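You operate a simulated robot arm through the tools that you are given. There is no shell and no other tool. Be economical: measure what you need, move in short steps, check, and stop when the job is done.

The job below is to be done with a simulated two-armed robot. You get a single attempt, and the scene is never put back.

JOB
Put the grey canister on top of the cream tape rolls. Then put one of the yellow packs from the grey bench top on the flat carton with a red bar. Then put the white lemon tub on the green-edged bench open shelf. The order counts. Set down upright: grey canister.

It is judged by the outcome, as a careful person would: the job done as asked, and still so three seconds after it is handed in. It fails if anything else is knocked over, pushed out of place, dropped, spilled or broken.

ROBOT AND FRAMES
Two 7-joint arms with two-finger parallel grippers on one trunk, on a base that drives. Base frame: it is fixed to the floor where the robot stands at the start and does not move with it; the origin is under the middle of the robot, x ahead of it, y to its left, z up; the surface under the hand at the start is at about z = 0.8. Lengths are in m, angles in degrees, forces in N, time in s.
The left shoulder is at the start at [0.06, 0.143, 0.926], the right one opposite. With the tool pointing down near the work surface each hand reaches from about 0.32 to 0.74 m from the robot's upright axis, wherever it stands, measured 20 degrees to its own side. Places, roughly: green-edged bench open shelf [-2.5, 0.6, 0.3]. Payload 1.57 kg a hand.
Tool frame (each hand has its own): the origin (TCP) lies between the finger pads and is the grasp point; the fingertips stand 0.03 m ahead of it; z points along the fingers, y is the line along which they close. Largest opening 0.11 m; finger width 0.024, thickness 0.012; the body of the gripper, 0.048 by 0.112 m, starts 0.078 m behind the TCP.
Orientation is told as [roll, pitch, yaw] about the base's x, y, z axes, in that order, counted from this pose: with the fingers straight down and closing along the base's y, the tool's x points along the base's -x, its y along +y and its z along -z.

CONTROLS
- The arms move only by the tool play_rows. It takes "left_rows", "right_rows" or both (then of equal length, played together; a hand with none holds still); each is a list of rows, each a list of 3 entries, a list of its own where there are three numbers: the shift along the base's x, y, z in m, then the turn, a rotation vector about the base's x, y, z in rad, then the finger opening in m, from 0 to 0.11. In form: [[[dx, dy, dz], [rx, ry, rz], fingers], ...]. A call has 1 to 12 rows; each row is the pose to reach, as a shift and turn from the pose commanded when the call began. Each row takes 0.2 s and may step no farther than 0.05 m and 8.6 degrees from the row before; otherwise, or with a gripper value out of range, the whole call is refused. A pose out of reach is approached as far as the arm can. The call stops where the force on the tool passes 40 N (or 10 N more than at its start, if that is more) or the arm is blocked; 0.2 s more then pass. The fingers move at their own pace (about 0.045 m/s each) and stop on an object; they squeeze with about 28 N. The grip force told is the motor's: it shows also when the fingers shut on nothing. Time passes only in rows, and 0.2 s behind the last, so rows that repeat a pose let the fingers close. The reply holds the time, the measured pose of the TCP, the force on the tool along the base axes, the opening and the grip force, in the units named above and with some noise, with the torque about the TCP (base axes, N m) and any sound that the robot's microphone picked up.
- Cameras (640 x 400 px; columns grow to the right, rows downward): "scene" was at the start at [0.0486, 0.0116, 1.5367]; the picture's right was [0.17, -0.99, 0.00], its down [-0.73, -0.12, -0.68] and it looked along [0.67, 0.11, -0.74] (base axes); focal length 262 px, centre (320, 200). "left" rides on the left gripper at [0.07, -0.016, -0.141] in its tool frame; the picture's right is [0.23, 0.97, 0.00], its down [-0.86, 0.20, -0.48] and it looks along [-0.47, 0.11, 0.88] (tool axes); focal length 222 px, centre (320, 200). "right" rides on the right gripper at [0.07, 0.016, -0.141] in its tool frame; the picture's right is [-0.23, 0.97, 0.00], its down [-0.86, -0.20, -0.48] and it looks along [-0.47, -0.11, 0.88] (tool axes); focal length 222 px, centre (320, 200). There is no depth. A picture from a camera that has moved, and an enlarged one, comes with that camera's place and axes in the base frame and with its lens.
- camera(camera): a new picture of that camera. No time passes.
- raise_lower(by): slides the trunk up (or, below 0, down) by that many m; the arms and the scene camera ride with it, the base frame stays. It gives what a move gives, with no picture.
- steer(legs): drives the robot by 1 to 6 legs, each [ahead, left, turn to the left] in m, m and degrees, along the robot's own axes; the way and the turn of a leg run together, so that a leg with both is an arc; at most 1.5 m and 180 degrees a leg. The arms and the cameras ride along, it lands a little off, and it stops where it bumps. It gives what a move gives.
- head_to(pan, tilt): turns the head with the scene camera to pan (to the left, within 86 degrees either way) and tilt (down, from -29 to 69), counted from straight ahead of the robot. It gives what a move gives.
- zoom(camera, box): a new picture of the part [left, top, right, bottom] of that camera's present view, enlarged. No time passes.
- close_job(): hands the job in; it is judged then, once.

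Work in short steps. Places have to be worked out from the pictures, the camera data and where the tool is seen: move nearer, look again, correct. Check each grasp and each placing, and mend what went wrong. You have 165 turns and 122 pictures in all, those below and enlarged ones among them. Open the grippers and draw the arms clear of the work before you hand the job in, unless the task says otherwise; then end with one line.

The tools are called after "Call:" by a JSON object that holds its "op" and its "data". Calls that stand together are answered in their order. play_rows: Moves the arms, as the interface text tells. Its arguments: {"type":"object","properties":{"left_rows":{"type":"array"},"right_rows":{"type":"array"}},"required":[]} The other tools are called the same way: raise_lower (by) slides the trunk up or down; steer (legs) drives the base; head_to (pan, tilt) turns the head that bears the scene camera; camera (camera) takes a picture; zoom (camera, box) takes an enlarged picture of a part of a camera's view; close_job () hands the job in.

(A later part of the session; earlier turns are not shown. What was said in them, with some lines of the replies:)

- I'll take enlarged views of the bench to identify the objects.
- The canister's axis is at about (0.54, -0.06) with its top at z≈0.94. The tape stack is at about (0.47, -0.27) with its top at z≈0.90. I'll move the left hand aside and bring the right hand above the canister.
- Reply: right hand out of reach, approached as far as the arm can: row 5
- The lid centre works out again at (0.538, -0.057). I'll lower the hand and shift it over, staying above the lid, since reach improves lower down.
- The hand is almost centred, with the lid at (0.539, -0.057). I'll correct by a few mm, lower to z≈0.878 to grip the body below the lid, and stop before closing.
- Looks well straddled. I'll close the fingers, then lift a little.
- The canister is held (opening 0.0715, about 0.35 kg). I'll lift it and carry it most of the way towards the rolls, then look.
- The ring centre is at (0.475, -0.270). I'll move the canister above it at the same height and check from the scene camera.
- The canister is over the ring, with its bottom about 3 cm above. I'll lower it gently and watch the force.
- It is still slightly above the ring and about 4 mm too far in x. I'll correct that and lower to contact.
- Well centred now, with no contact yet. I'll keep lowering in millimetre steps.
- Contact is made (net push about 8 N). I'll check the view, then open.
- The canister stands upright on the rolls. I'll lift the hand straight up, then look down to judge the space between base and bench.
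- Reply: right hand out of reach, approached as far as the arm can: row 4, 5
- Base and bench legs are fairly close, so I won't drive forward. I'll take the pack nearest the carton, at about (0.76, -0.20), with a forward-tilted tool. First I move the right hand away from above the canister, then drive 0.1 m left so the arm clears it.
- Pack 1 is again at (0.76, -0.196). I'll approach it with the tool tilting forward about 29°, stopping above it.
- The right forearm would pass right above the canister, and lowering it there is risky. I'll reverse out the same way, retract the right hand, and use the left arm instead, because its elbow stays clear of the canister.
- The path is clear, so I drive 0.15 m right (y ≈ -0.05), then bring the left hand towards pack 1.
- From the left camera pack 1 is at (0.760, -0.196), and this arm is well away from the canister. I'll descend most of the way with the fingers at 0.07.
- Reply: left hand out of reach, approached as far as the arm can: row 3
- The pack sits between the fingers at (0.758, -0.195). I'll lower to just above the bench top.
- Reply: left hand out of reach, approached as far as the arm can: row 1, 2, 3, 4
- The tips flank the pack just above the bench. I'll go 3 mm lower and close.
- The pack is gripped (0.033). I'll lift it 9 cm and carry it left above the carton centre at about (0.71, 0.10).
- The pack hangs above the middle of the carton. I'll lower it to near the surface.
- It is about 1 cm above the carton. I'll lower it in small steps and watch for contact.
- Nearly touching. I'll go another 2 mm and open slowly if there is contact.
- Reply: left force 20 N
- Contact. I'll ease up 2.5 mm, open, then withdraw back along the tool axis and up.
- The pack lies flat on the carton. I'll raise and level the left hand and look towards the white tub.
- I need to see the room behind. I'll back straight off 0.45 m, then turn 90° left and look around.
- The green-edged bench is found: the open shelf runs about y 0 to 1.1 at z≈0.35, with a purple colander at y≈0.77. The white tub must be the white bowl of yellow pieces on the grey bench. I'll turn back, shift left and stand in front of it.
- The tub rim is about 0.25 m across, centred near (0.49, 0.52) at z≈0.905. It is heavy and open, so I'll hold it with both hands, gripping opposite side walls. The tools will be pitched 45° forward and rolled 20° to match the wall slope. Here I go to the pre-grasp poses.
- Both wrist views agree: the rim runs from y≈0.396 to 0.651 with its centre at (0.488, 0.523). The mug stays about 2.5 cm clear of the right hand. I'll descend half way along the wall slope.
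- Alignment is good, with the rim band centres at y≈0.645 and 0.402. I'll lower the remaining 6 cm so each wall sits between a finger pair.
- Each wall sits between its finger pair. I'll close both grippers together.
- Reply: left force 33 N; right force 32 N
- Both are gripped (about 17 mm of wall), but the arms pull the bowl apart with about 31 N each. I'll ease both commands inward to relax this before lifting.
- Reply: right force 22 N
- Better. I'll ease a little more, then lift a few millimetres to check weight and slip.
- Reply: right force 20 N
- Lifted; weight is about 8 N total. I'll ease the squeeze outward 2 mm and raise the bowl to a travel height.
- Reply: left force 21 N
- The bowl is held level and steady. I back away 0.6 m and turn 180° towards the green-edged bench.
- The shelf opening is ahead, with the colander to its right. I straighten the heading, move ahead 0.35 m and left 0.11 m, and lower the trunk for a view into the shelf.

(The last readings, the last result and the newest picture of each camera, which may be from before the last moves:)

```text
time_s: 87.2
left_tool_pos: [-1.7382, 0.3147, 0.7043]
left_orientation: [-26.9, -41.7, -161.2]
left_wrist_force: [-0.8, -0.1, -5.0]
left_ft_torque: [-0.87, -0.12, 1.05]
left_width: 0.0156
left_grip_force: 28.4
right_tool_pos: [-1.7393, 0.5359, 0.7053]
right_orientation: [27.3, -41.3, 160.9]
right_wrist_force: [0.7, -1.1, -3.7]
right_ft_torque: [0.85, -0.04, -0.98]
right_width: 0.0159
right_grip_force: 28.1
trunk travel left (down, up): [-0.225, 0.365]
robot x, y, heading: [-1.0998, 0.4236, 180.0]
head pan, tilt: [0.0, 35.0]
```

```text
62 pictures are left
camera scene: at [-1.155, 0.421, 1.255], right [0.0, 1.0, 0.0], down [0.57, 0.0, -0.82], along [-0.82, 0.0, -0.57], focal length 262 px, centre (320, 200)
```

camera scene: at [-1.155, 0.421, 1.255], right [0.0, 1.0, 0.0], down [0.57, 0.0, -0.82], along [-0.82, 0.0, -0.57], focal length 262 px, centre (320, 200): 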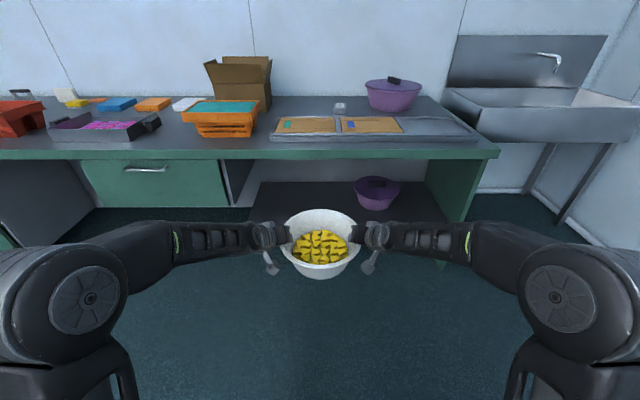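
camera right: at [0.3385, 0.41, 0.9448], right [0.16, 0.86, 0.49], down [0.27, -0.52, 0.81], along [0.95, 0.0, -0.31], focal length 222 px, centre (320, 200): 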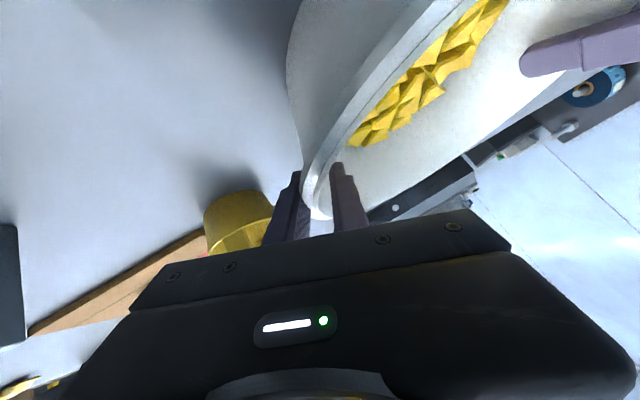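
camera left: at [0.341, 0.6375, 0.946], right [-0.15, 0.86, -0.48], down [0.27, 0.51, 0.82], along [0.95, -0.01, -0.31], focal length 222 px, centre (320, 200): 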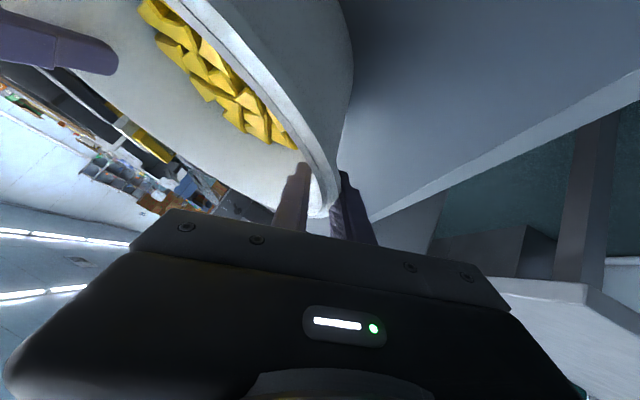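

The shelf front is around x≈-2.25 at z≈0.3, the cabinet edge is at y≈0 and the colander's left edge is at y≈0.62. I'll move left 6 cm, lower the trunk fully, and extend both hands 10 cm together.

Call:
{"op": "steer", "data": {"legs": [[0, 0.06, 0]]}}

Call:
{"op": "raise_lower", "data": {"by": -0.22}}

Call:
{"op": "play_rows", "data": {"left_rows": [[[-0.02, 0, 0], [0, 0, 0], 0.0], [[-0.04, 0, 0], [0, 0, 0], 0.0], [[-0.06, 0, 0], [0, 0, 0], 0.0], [[-0.08, 0, 0], [0, 0, 0], 0.0], [[-0.1, 0, 0], [0, 0, 0], 0.0], [[-0.1, 0, 0], [0, 0, 0], 0.0]], "right_rows": [[[-0.02, 0, 0], [0, 0, 0], 0.0], [[-0.04, 0, 0], [0, 0, 0], 0.0], [[-0.06, 0, 0], [0, 0, 0], 0.0], [[-0.08, 0, 0], [0, 0, 0], 0.0], [[-0.1, 0, 0], [0, 0, 0], 0.0], [[-0.1, 0, 0], [0, 0, 0], 0.0]]}}

Call:
{"op": "camera", "data": {"camera": "scene"}}

```text
time_s: 88.2
left_tool_pos: [-1.7378, 0.2523, 0.7042]
left_orientation: [-26.7, -41.8, -161.3]
left_wrist_force: [-0.9, 0.1, -4.2]
left_ft_torque: [-0.87, -0.05, 1.05]
left_width: 0.0154
left_grip_force: 27.9
right_tool_pos: [-1.738, 0.4752, 0.7051]
right_orientation: [27.3, -41.3, 160.9]
right_wrist_force: [-0.6, 0.6, -4.3]
right_ft_torque: [0.91, -0.11, -0.94]
right_width: 0.0159
right_grip_force: 28.1
trunk travel left (down, up): [-0.225, 0.365]
robot x, y, heading: [-1.0983, 0.3596, 179.7]
head pan, tilt: [0.0, 35.0]
```

```text
time_s: 90.6
left_tool_pos: [-1.7371, 0.253, 0.4842]
left_orientation: [-26.8, -41.6, -161.3]
left_wrist_force: [-0.2, 1.7, -4.6]
left_ft_torque: [-0.88, -0.08, 1.06]
left_width: 0.0154
left_grip_force: 28.0
right_tool_pos: [-1.7394, 0.4747, 0.4852]
right_orientation: [27.3, -41.3, 160.7]
right_wrist_force: [0.6, -1.6, -4.5]
right_ft_torque: [0.92, -0.04, -0.94]
right_width: 0.0158
right_grip_force: 28.0
trunk travel left (down, up): [-0.005, 0.585]
robot x, y, heading: [-1.0968, 0.3633, 179.7]
head pan, tilt: [0.0, 35.0]
```

```text
time_s: 92.0
left_tool_pos: [-1.8373, 0.2538, 0.4853]
left_orientation: [-26.6, -41.6, -161.4]
left_wrist_force: [-0.2, -7.3, -4.7]
left_ft_torque: [-0.92, -0.3, 0.99]
left_width: 0.0155
left_grip_force: 28.4
right_tool_pos: [-1.8381, 0.4757, 0.4833]
right_orientation: [27.3, -41.4, 160.8]
right_wrist_force: [-0.6, 7.2, -4.5]
right_ft_torque: [0.94, 0.19, -0.93]
right_width: 0.0154
right_grip_force: 28.2
trunk travel left (down, up): [-0.005, 0.585]
robot x, y, heading: [-1.0959, 0.3617, 179.6]
head pan, tilt: [0.0, 35.0]
```

```text
61 pictures are left
camera scene: at [-1.1552, 0.3594, 1.0349], right [0.0, 1.0, 0.0], down [0.57, 0.0, -0.82], along [-0.82, 0.0, -0.57], focal length 262 px, centre (320, 200)
```

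scene: 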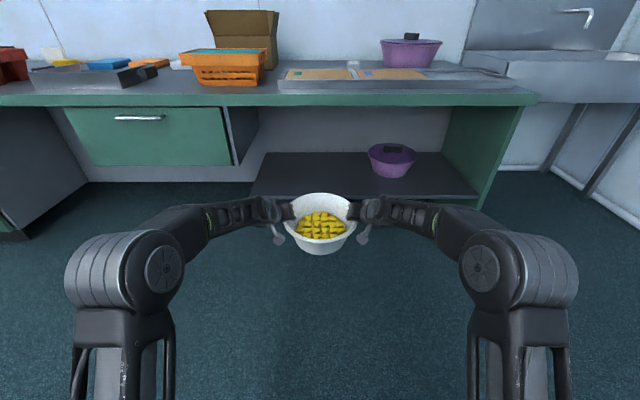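

I'll zoom on the shelf to pin down its front edge and height.

Call:
{"op": "zoom", "data": {"camera": "scene", "box": [200, 80, 520, 240]}}

Call:
{"op": "camera", "data": {"camera": "left"}}

Call:
{"op": "camera", "data": {"camera": "right"}}

```text
2.00 times, centred on (360, 160) of scene
camera zoom: at [-1.1552, 0.3594, 1.0349], right [0.0, 1.0, 0.0], down [0.57, 0.0, -0.82], along [-0.82, 0.0, -0.57], focal length 524 px, centre (240, 280)
```

zoom: 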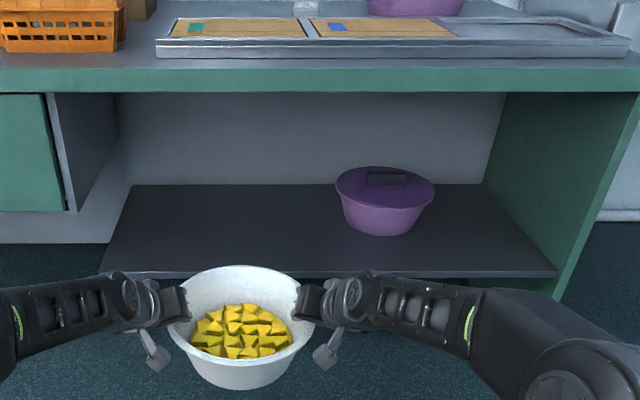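

```text
59 pictures are left
camera left: at [-1.6858, 0.2523, 0.538], right [0.16, -0.86, -0.48], down [-0.27, -0.51, 0.82], along [-0.95, -0.01, -0.31], focal length 222 px, centre (320, 200)
```

left: 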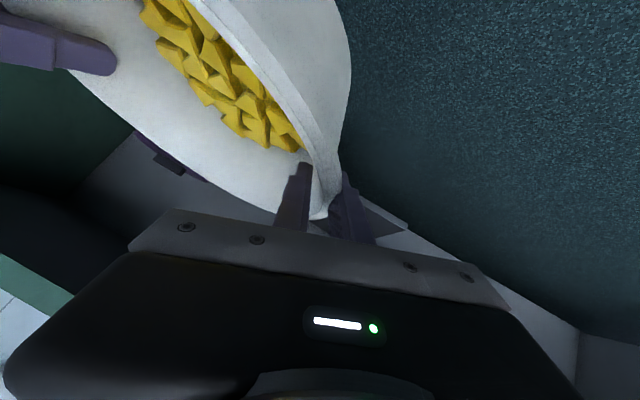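

```text
58 pictures are left
camera right: at [-1.689, 0.478, 0.5369], right [-0.17, -0.86, 0.48], down [-0.27, 0.51, 0.82], along [-0.95, 0.01, -0.32], focal length 222 px, centre (320, 200)
```

right: 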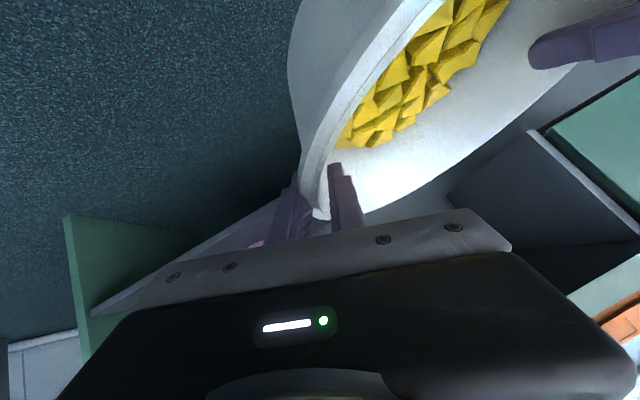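

Shelf top z≈0.325, front x≈-2.18, back ≈-2.70. The bowl should end with its centre near x=-2.34, y=0.36. I'll lower it 2.5 cm (bottom ≈0.365) and drive ahead 0.3 m to start entering.

Call:
{"op": "play_rows", "data": {"left_rows": [[[0, 0, -0.012], [0, 0, 0], 0.0], [[0, 0, -0.025], [0, 0, 0], 0.0], [[0, 0, -0.025], [0, 0, 0], 0.0]], "right_rows": [[[0, 0, -0.012], [0, 0, 0], 0.0], [[0, 0, -0.025], [0, 0, 0], 0.0], [[0, 0, -0.025], [0, 0, 0], 0.0]]}}

Call:
{"op": "steer", "data": {"legs": [[0.25, 0, 0.3]]}}

Call:
{"op": "camera", "data": {"camera": "scene"}}

Call:
{"op": "camera", "data": {"camera": "left"}}

Call:
{"op": "camera", "data": {"camera": "right"}}

```text
time_s: 92.8
left_tool_pos: [-1.8353, 0.2509, 0.4598]
left_orientation: [-26.8, -41.7, -161.4]
left_wrist_force: [0.2, -10.0, -4.5]
left_ft_torque: [-0.92, -0.43, 0.92]
left_width: 0.0152
left_grip_force: 28.0
right_tool_pos: [-1.8384, 0.474, 0.4599]
right_orientation: [27.4, -41.4, 160.9]
right_wrist_force: [-1.0, 10.1, -4.3]
right_ft_torque: [0.96, 0.32, -0.96]
right_width: 0.0153
right_grip_force: 27.9
trunk travel left (down, up): [-0.005, 0.585]
robot x, y, heading: [-1.0941, 0.3592, 179.9]
head pan, tilt: [0.0, 35.0]
```

```text
time_s: 94.6
left_tool_pos: [-2.0871, 0.2531, 0.4597]
left_orientation: [-26.7, -41.7, -161.3]
left_wrist_force: [-0.3, -14.7, -4.2]
left_ft_torque: [-1.02, 0.01, 1.07]
left_width: 0.0149
left_grip_force: 28.1
right_tool_pos: [-2.088, 0.4762, 0.4604]
right_orientation: [27.2, -41.3, 160.9]
right_wrist_force: [1.1, 14.3, -2.9]
right_ft_torque: [1.01, -0.11, -0.78]
right_width: 0.0153
right_grip_force: 28.3
trunk travel left (down, up): [-0.005, 0.585]
robot x, y, heading: [-1.3491, 0.3587, 179.7]
head pan, tilt: [0.0, 35.0]
```

```text
57 pictures are left
camera scene: at [-1.4059, 0.3603, 1.0349], right [0.0, 1.0, 0.0], down [0.57, 0.0, -0.82], along [-0.82, 0.0, -0.57], focal length 262 px, centre (320, 200)
```

scene: 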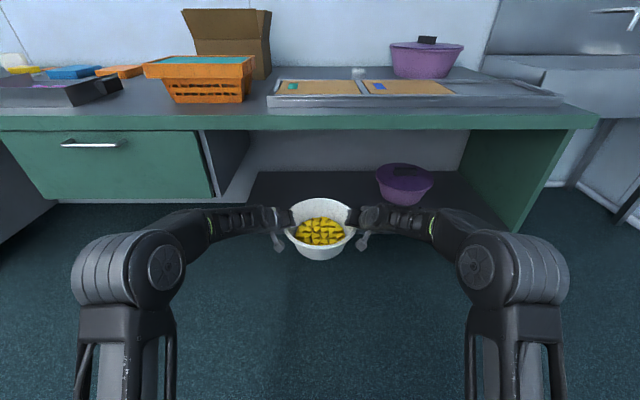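

```text
56 pictures are left
camera left: at [-1.9365, 0.2514, 0.5126], right [0.16, -0.86, -0.48], down [-0.27, -0.51, 0.82], along [-0.95, -0.01, -0.31], focal length 222 px, centre (320, 200)
```

left: 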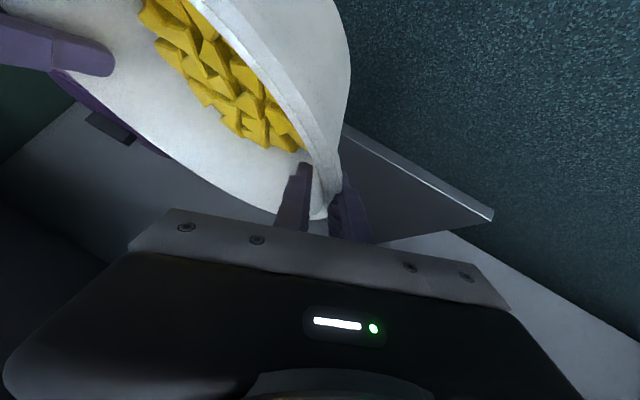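

```text
55 pictures are left
camera right: at [-1.9396, 0.4775, 0.513], right [-0.17, -0.86, 0.48], down [-0.27, 0.51, 0.82], along [-0.95, 0.01, -0.32], focal length 222 px, centre (320, 200)
```

right: 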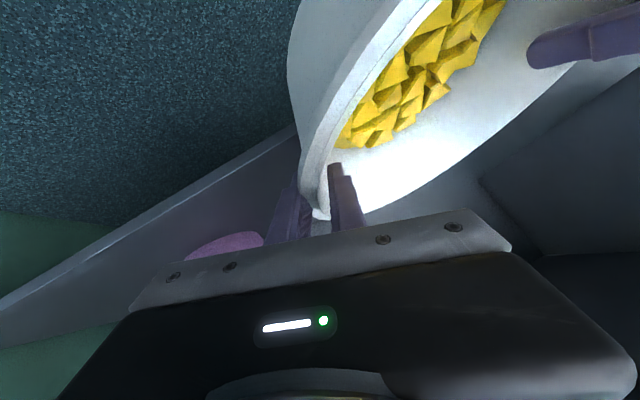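

The bowl bottom has about 3.5 cm clearance over the shelf, and the shelf corner sits at x≈-2.18. I drive the last 0.25 m in.

Call:
{"op": "steer", "data": {"legs": [[0.25, 0, 0.2]]}}

Call:
{"op": "camera", "data": {"camera": "scene"}}

Call:
{"op": "camera", "data": {"camera": "left"}}

Call:
{"op": "camera", "data": {"camera": "right"}}

```text
time_s: 96.4
left_tool_pos: [-2.3278, 0.2463, 0.459]
left_orientation: [-26.6, -41.7, -160.7]
left_wrist_force: [-0.8, 1.5, -4.1]
left_ft_torque: [-0.87, -0.04, 1.06]
left_width: 0.0149
left_grip_force: 28.0
right_tool_pos: [-2.3319, 0.469, 0.4599]
right_orientation: [27.2, -41.3, 161.2]
right_wrist_force: [1.1, -2.4, -4.1]
right_ft_torque: [0.82, -0.12, -0.9]
right_width: 0.0152
right_grip_force: 27.8
trunk travel left (down, up): [-0.005, 0.585]
robot x, y, heading: [-1.5904, 0.3603, -179.7]
head pan, tilt: [0.0, 35.0]
```

```text
54 pictures are left
camera scene: at [-1.6481, 0.3597, 1.0349], right [0.0, 1.0, 0.0], down [0.57, 0.0, -0.82], along [-0.82, 0.0, -0.57], focal length 262 px, centre (320, 200)
```

scene: 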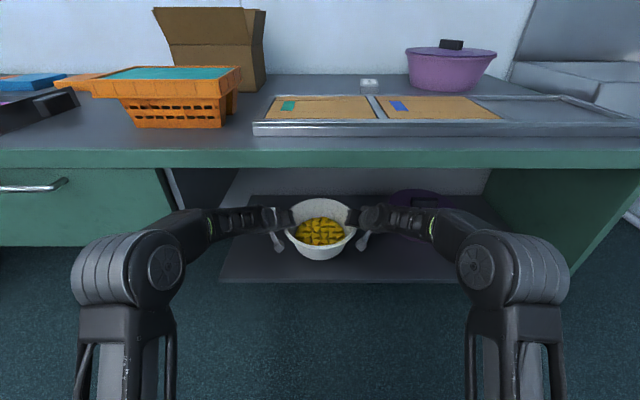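

```text
53 pictures are left
camera left: at [-2.1778, 0.2466, 0.5125], right [0.17, -0.86, -0.48], down [-0.26, -0.51, 0.82], along [-0.95, -0.01, -0.31], focal length 222 px, centre (320, 200)
```

left: 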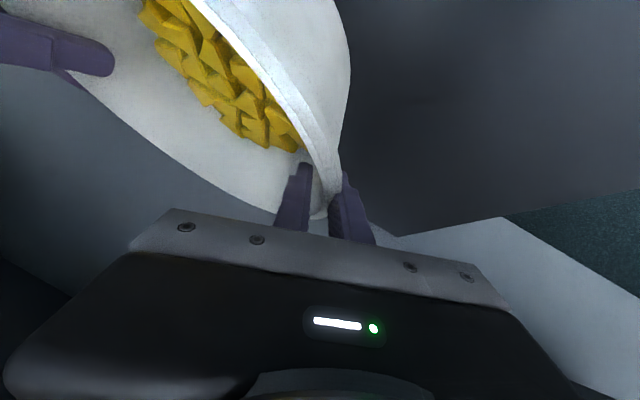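

```text
52 pictures are left
camera right: at [-2.1826, 0.4728, 0.5129], right [-0.16, -0.86, 0.48], down [-0.27, 0.51, 0.82], along [-0.95, 0.0, -0.32], focal length 222 px, centre (320, 200)
```

right: 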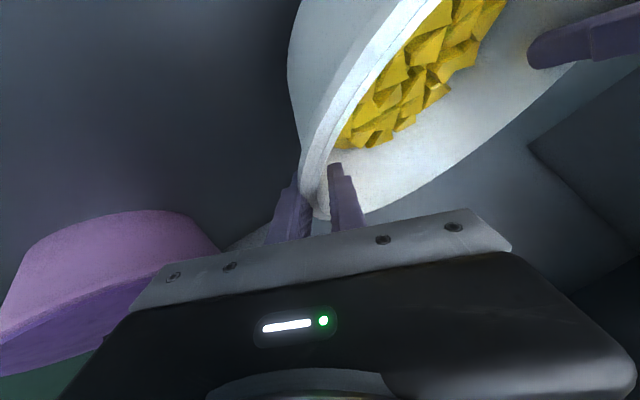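

The bowl is over the shelf, well behind its front edge. I lower it in small steps, watching force.

Call:
{"op": "play_rows", "data": {"left_rows": [[[-0.01, 0, -0.01], [0, 0, 0], 0.0], [[-0.01, 0, -0.018], [0, 0, 0], 0.0], [[-0.01, 0, -0.024], [0, 0, 0], 0.0], [[-0.01, 0, -0.028], [0, 0, 0], 0.0], [[-0.01, 0, -0.028], [0, 0, 0], 0.0]], "right_rows": [[[-0.01, 0, -0.01], [0, 0, 0], 0.0], [[-0.01, 0, -0.018], [0, 0, 0], 0.0], [[-0.01, 0, -0.024], [0, 0, 0], 0.0], [[-0.01, 0, -0.028], [0, 0, 0], 0.0], [[-0.01, 0, -0.028], [0, 0, 0], 0.0]]}}

Call:
{"op": "zoom", "data": {"camera": "scene", "box": [220, 160, 420, 300]}}

```text
time_s: 97.6
left_tool_pos: [-2.3391, 0.2472, 0.4308]
left_orientation: [-26.7, -41.6, -160.8]
left_wrist_force: [-3.1, -1.2, -4.7]
left_ft_torque: [-0.94, 0.33, 1.12]
left_width: 0.015
left_grip_force: 27.8
right_tool_pos: [-2.3427, 0.4701, 0.4311]
right_orientation: [27.1, -41.3, 161.4]
right_wrist_force: [1.3, 1.4, -3.3]
right_ft_torque: [0.84, -0.43, -0.72]
right_width: 0.0148
right_grip_force: 27.7
trunk travel left (down, up): [-0.005, 0.585]
robot x, y, heading: [-1.5895, 0.3649, -180.0]
head pan, tilt: [0.0, 35.0]
```

```text
2.86 times, centred on (320, 230) of scene
camera zoom: at [-1.6482, 0.3597, 1.0349], right [0.0, 1.0, 0.0], down [0.57, 0.0, -0.82], along [-0.82, 0.0, -0.57], focal length 749 px, centre (320, 114)
```

zoom: 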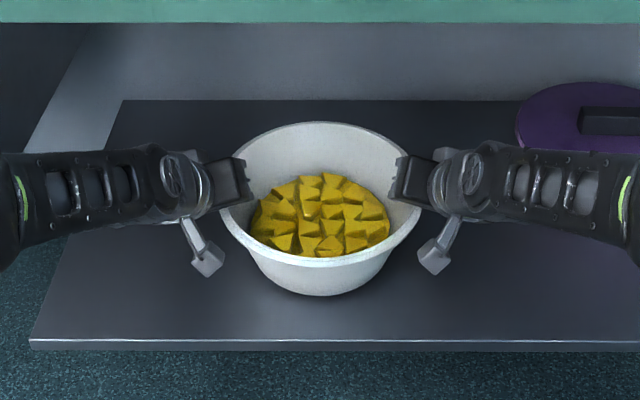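

Still above the shelf, with about 1 cm to go. I continue in 2 mm steps.

Call:
{"op": "play_rows", "data": {"left_rows": [[[0, 0, -0.003], [0, 0, 0], 0.0], [[0, 0, -0.006], [0, 0, 0], 0.0], [[0, 0, -0.009], [0, 0, 0], 0.0], [[0, 0, -0.009], [0, 0, 0], 0.0]], "right_rows": [[[0, 0, -0.003], [0, 0, 0], 0.0], [[0, 0, -0.006], [0, 0, 0], 0.0], [[0, 0, -0.009], [0, 0, 0], 0.0], [[0, 0, -0.009], [0, 0, 0], 0.0]]}}

```text
time_s: 98.6
left_tool_pos: [-2.3383, 0.2482, 0.4213]
left_orientation: [-26.8, -41.6, -160.9]
left_wrist_force: [-1.4, -1.0, -4.2]
left_ft_torque: [-0.92, 0.12, 1.12]
left_width: 0.0145
left_grip_force: 27.7
right_tool_pos: [-2.3429, 0.4714, 0.4236]
right_orientation: [27.2, -41.2, 161.1]
right_wrist_force: [2.3, 0.1, -3.6]
right_ft_torque: [0.8, -0.28, -0.73]
right_width: 0.0148
right_grip_force: 28.4
trunk travel left (down, up): [-0.005, 0.585]
robot x, y, heading: [-1.5871, 0.3638, -179.9]
head pan, tilt: [0.0, 35.0]
```

No contact yet; I continue.

Call:
{"op": "play_rows", "data": {"left_rows": [[[0, 0, -0.002], [0, 0, 0], 0.0], [[0, 0, -0.004], [0, 0, 0], 0.0], [[0, 0, -0.006], [0, 0, 0], 0.0], [[0, 0, -0.006], [0, 0, 0], 0.0]], "right_rows": [[[0, 0, -0.002], [0, 0, 0], 0.0], [[0, 0, -0.004], [0, 0, 0], 0.0], [[0, 0, -0.006], [0, 0, 0], 0.0], [[0, 0, -0.006], [0, 0, 0], 0.0]]}}

Call:
{"op": "zoom", "data": {"camera": "scene", "box": [220, 160, 420, 300]}}

```text
time_s: 99.6
left_tool_pos: [-2.3384, 0.2474, 0.4201]
left_orientation: [-26.9, -42.0, -160.7]
left_wrist_force: [-0.1, -0.2, 8.5]
left_ft_torque: [-0.68, -0.93, 0.75]
left_width: 0.0147
left_grip_force: 28.1
right_tool_pos: [-2.3414, 0.4705, 0.4202]
right_orientation: [27.5, -41.6, 161.2]
right_wrist_force: [-1.2, 2.0, 8.3]
right_ft_torque: [0.84, -0.97, -0.63]
right_width: 0.0146
right_grip_force: 28.1
trunk travel left (down, up): [-0.005, 0.585]
robot x, y, heading: [-1.5903, 0.3619, -179.7]
head pan, tilt: [0.0, 35.0]
```

```text
2.86 times, centred on (320, 230) of scene
camera zoom: at [-1.6464, 0.3598, 1.0353], right [0.0, 1.0, 0.0], down [0.57, 0.0, -0.82], along [-0.82, 0.0, -0.57], focal length 749 px, centre (320, 114)
```

zoom: 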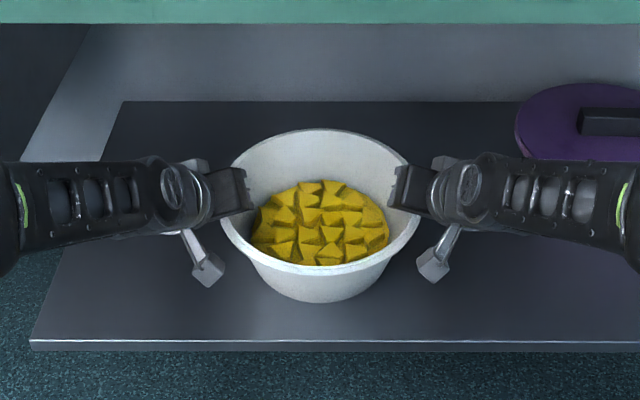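

Both sides touch down evenly. I ease off and open both grippers together.

Call:
{"op": "play_rows", "data": {"left_rows": [[[0, 0, 0.0015], [0, 0, 0], 0.0], [[0, 0, 0.0015], [0, 0, 0], 0.02], [[0, 0, 0.0015], [0, 0, 0], 0.03], [[0, 0, 0.0015], [0, 0, 0], 0.045], [[0, 0, 0.0015], [0, 0, 0], 0.05], [[0, 0, 0.0015], [0, 0, 0], 0.05]], "right_rows": [[[0, 0, 0.0015], [0, 0, 0], 0.0], [[0, 0, 0.0015], [0, 0, 0], 0.02], [[0, 0, 0.0015], [0, 0, 0], 0.03], [[0, 0, 0.0015], [0, 0, 0], 0.045], [[0, 0, 0.0015], [0, 0, 0], 0.05], [[0, 0, 0.0015], [0, 0, 0], 0.05]]}}

Call:
{"op": "camera", "data": {"camera": "left"}}

Call:
{"op": "camera", "data": {"camera": "right"}}

```text
time_s: 101.0
left_tool_pos: [-2.3376, 0.2462, 0.4176]
left_orientation: [-26.7, -41.6, -160.8]
left_wrist_force: [0.8, 0.3, 0.4]
left_ft_torque: [0.0, -0.03, -0.02]
left_width: 0.0499
left_grip_force: 0.0
right_tool_pos: [-2.3419, 0.4711, 0.4189]
right_orientation: [27.2, -41.3, 161.2]
right_wrist_force: [0.2, 0.1, 0.0]
right_ft_torque: [0.03, 0.0, 0.02]
right_width: 0.0499
right_grip_force: 0.1
trunk travel left (down, up): [-0.005, 0.585]
robot x, y, heading: [-1.5912, 0.3624, -180.1]
head pan, tilt: [0.0, 35.0]
```

```text
49 pictures are left
camera left: at [-2.1874, 0.2462, 0.4714], right [0.17, -0.86, -0.48], down [-0.26, -0.51, 0.82], along [-0.95, -0.01, -0.31], focal length 222 px, centre (320, 200)
```

left: 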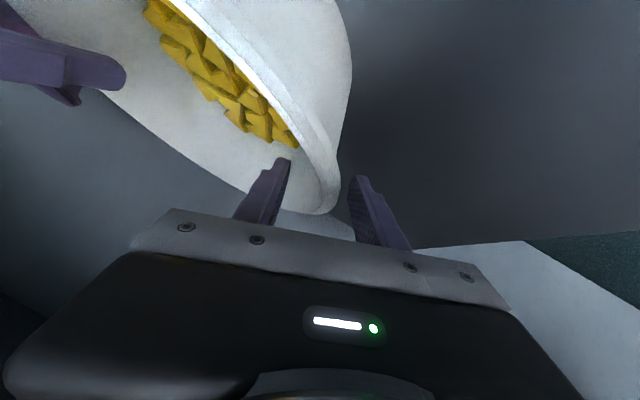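

```text
48 pictures are left
camera right: at [-2.1926, 0.4738, 0.4713], right [-0.16, -0.86, 0.48], down [-0.27, 0.51, 0.82], along [-0.95, 0.0, -0.32], focal length 222 px, centre (320, 200)
```

right: 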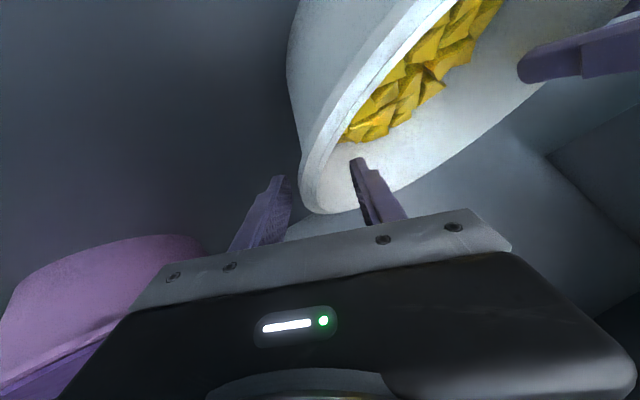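

Released and the bowl stands. I withdraw both hands up along the wall slope.

Call:
{"op": "play_rows", "data": {"left_rows": [[[0, -0.007, 0.02], [0, 0, 0], 0.05], [[0, -0.0145, 0.04], [0, 0, 0], 0.05], [[0, -0.024, 0.065], [0, 0, 0], 0.05], [[0, -0.024, 0.065], [0, 0, 0], 0.05]], "right_rows": [[[0, 0.007, 0.02], [0, 0, 0], 0.05], [[0, 0.0145, 0.04], [0, 0, 0], 0.05], [[0, 0.024, 0.065], [0, 0, 0], 0.05], [[0, 0.024, 0.065], [0, 0, 0], 0.05]]}}

Call:
{"op": "camera", "data": {"camera": "left"}}

Call:
{"op": "camera", "data": {"camera": "right"}}

Call:
{"op": "camera", "data": {"camera": "scene"}}

```text
time_s: 102.0
left_tool_pos: [-2.3379, 0.2219, 0.486]
left_orientation: [-26.7, -41.6, -160.8]
left_wrist_force: [-0.4, 0.8, 0.2]
left_ft_torque: [-0.02, 0.03, -0.01]
left_width: 0.0502
left_grip_force: 0.1
right_tool_pos: [-2.3409, 0.4955, 0.4849]
right_orientation: [27.2, -41.4, 161.3]
right_wrist_force: [-0.5, -0.9, -0.7]
right_ft_torque: [-0.02, 0.01, 0.03]
right_width: 0.0502
right_grip_force: 0.0
trunk travel left (down, up): [-0.005, 0.585]
robot x, y, heading: [-1.5948, 0.36, -179.5]
head pan, tilt: [0.0, 35.0]
```

```text
47 pictures are left
camera left: at [-2.1881, 0.2226, 0.5382], right [0.17, -0.86, -0.48], down [-0.26, -0.51, 0.82], along [-0.95, -0.01, -0.31], focal length 222 px, centre (320, 200)
```

left: 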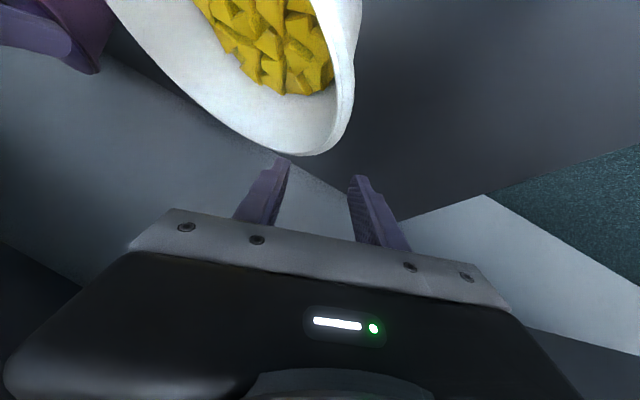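

```text
46 pictures are left
camera right: at [-2.1913, 0.4995, 0.5376], right [-0.16, -0.86, 0.48], down [-0.27, 0.51, 0.82], along [-0.95, 0.0, -0.32], focal length 222 px, centre (320, 200)
```

right: 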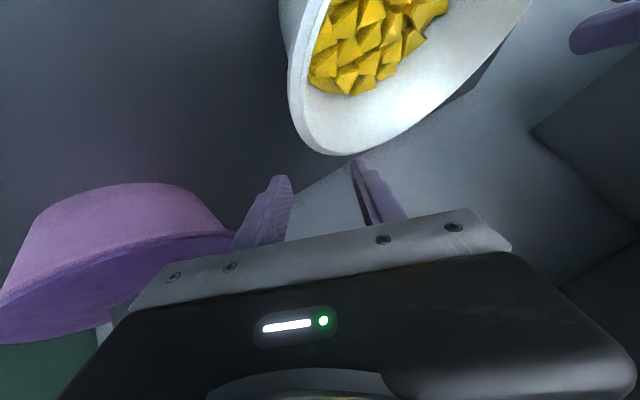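

```text
45 pictures are left
camera scene: at [-1.6475, 0.3597, 1.035], right [0.0, 1.0, 0.0], down [0.57, 0.0, -0.82], along [-0.82, 0.0, -0.57], focal length 262 px, centre (320, 200)
```

scene: 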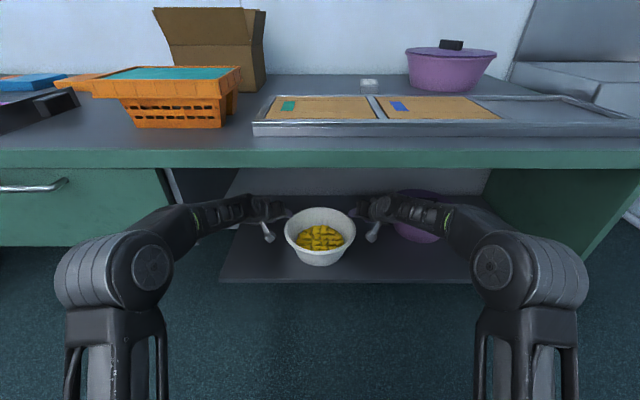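

Hands are clear of the rim. I back straight out 0.6 m and check everything.

Call:
{"op": "steer", "data": {"legs": [[-0.6, 0, 0]]}}

Call:
{"op": "camera", "data": {"camera": "scene"}}

```text
time_s: 105.4
left_tool_pos: [-1.7247, 0.2228, 0.4848]
left_orientation: [-26.8, -41.7, -160.2]
left_wrist_force: [-0.8, 0.2, 0.4]
left_ft_torque: [0.03, -0.02, -0.02]
left_width: 0.05
left_grip_force: 0.1
right_tool_pos: [-1.7295, 0.4939, 0.4856]
right_orientation: [27.2, -41.3, 161.7]
right_wrist_force: [0.9, 1.0, 0.2]
right_ft_torque: [0.02, 0.01, -0.01]
right_width: 0.0499
right_grip_force: 0.0
trunk travel left (down, up): [-0.005, 0.585]
robot x, y, heading: [-0.9807, 0.3632, -179.4]
head pan, tilt: [0.0, 35.0]
```

```text
44 pictures are left
camera scene: at [-1.0355, 0.3644, 1.035], right [-0.01, 1.0, 0.0], down [0.57, 0.01, -0.82], along [-0.82, -0.01, -0.57], focal length 262 px, centre (320, 200)
```

scene: 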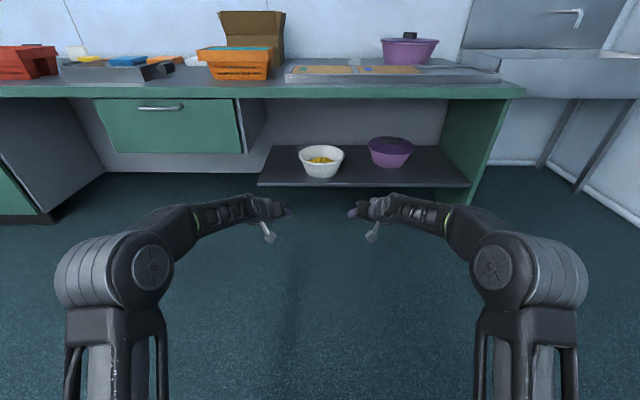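

The tub stands upright on the shelf beside the untouched colander. I'll take a last look at the grey bench: raise the trunk, turn, and pan the head.

Call:
{"op": "raise_lower", "data": {"by": 0.5}}

Call:
{"op": "steer", "data": {"legs": [[0, 0, 90]]}}

Call:
{"op": "head_to", "data": {"pan": 86, "tilt": 22}}

Call:
{"op": "zoom", "data": {"camera": "scene", "box": [120, 80, 520, 330]}}

```text
refused: 0.5 is not a number from -0.4 to 0.4
```

```text
time_s: 109.6
left_tool_pos: [-0.8419, -0.3833, 0.4839]
left_orientation: [-26.8, -41.7, -71.1]
left_wrist_force: [-0.7, 0.0, 0.0]
left_ft_torque: [-0.01, 0.02, -0.04]
left_width: 0.0501
left_grip_force: 0.1
right_tool_pos: [-1.1154, -0.3847, 0.4846]
right_orientation: [27.3, -41.3, -109.1]
right_wrist_force: [-0.5, -0.7, -0.5]
right_ft_torque: [0.0, -0.01, 0.02]
right_width: 0.0499
right_grip_force: 0.0
trunk travel left (down, up): [-0.005, 0.585]
robot x, y, heading: [-0.9772, 0.3667, -90.0]
head pan, tilt: [0.0, 35.0]
```

```text
time_s: 111.2
left_tool_pos: [-0.8435, -0.3833, 0.4851]
left_orientation: [-26.7, -41.6, -71.2]
left_wrist_force: [0.0, 0.0, 0.4]
left_ft_torque: [-0.01, 0.02, -0.03]
left_width: 0.0502
left_grip_force: 0.1
right_tool_pos: [-1.1175, -0.3846, 0.4845]
right_orientation: [27.2, -41.3, -109.2]
right_wrist_force: [0.1, -0.1, 0.1]
right_ft_torque: [0.03, -0.01, 0.0]
right_width: 0.0501
right_grip_force: 0.1
trunk travel left (down, up): [-0.005, 0.585]
robot x, y, heading: [-0.9783, 0.3702, -90.1]
head pan, tilt: [85.9, 22.0]
```

```text
1.60 times, centred on (320, 205) of scene
camera zoom: at [-0.8846, 0.3883, 1.0556], right [-0.07, -1.0, 0.0], down [-0.37, 0.03, -0.93], along [0.92, -0.07, -0.37], focal length 420 px, centre (320, 192)
```

zoom: 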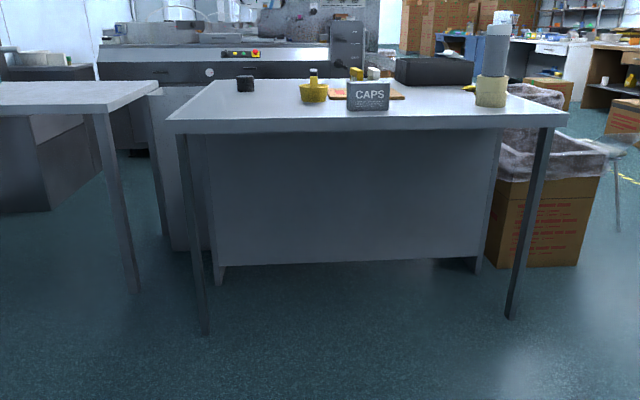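

The canister still stands on the rolls. I'll raise the trunk to confirm the pack on the carton.

Call:
{"op": "raise_lower", "data": {"by": 0.4}}

Call:
{"op": "zoom", "data": {"camera": "scene", "box": [220, 120, 460, 280]}}

```text
time_s: 115.0
left_tool_pos: [-0.8434, -0.3813, 0.8851]
left_orientation: [-26.7, -41.8, -71.1]
left_wrist_force: [0.2, -0.4, 0.6]
left_ft_torque: [-0.02, -0.03, 0.0]
left_width: 0.0502
left_grip_force: 0.0
right_tool_pos: [-1.1166, -0.3841, 0.8845]
right_orientation: [27.2, -41.3, -109.0]
right_wrist_force: [0.6, 0.2, -0.4]
right_ft_torque: [0.01, 0.01, -0.02]
right_width: 0.0499
right_grip_force: 0.0
trunk travel left (down, up): [-0.405, 0.185]
robot x, y, heading: [-0.9807, 0.3653, -89.9]
head pan, tilt: [85.9, 22.0]
```

```text
2.50 times, centred on (340, 200) of scene
camera zoom: at [-0.8846, 0.3882, 1.4555], right [-0.07, -1.0, 0.0], down [-0.37, 0.03, -0.93], along [0.92, -0.07, -0.37], focal length 656 px, centre (270, 200)
```

zoom: 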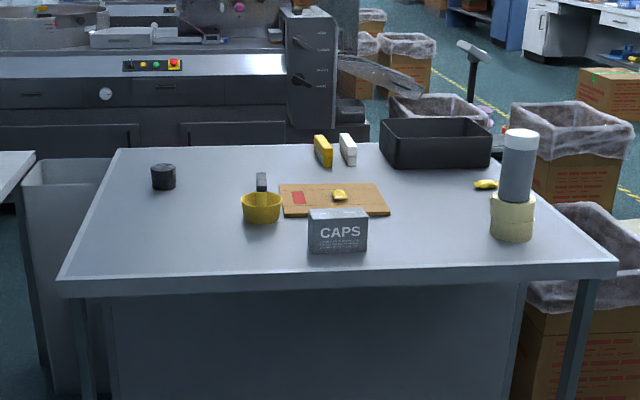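

The canister is upright on the rolls, the pack is on the carton, and the tub is on the shelf. The grippers are open and clear, so I hand in the job.

Call:
{"op": "close_job", "data": {}}

```text
The job is handed in.
```

I did all three placings in the order you gave: the grey canister is upright on the cream tape rolls, a yellow pack is on the carton with the red bar, and the white lemon tub is on the green-edged bench's open shelf. My last pictures showed nothing else knocked over or moved, and the grippers were open and clear when I handed the job in.
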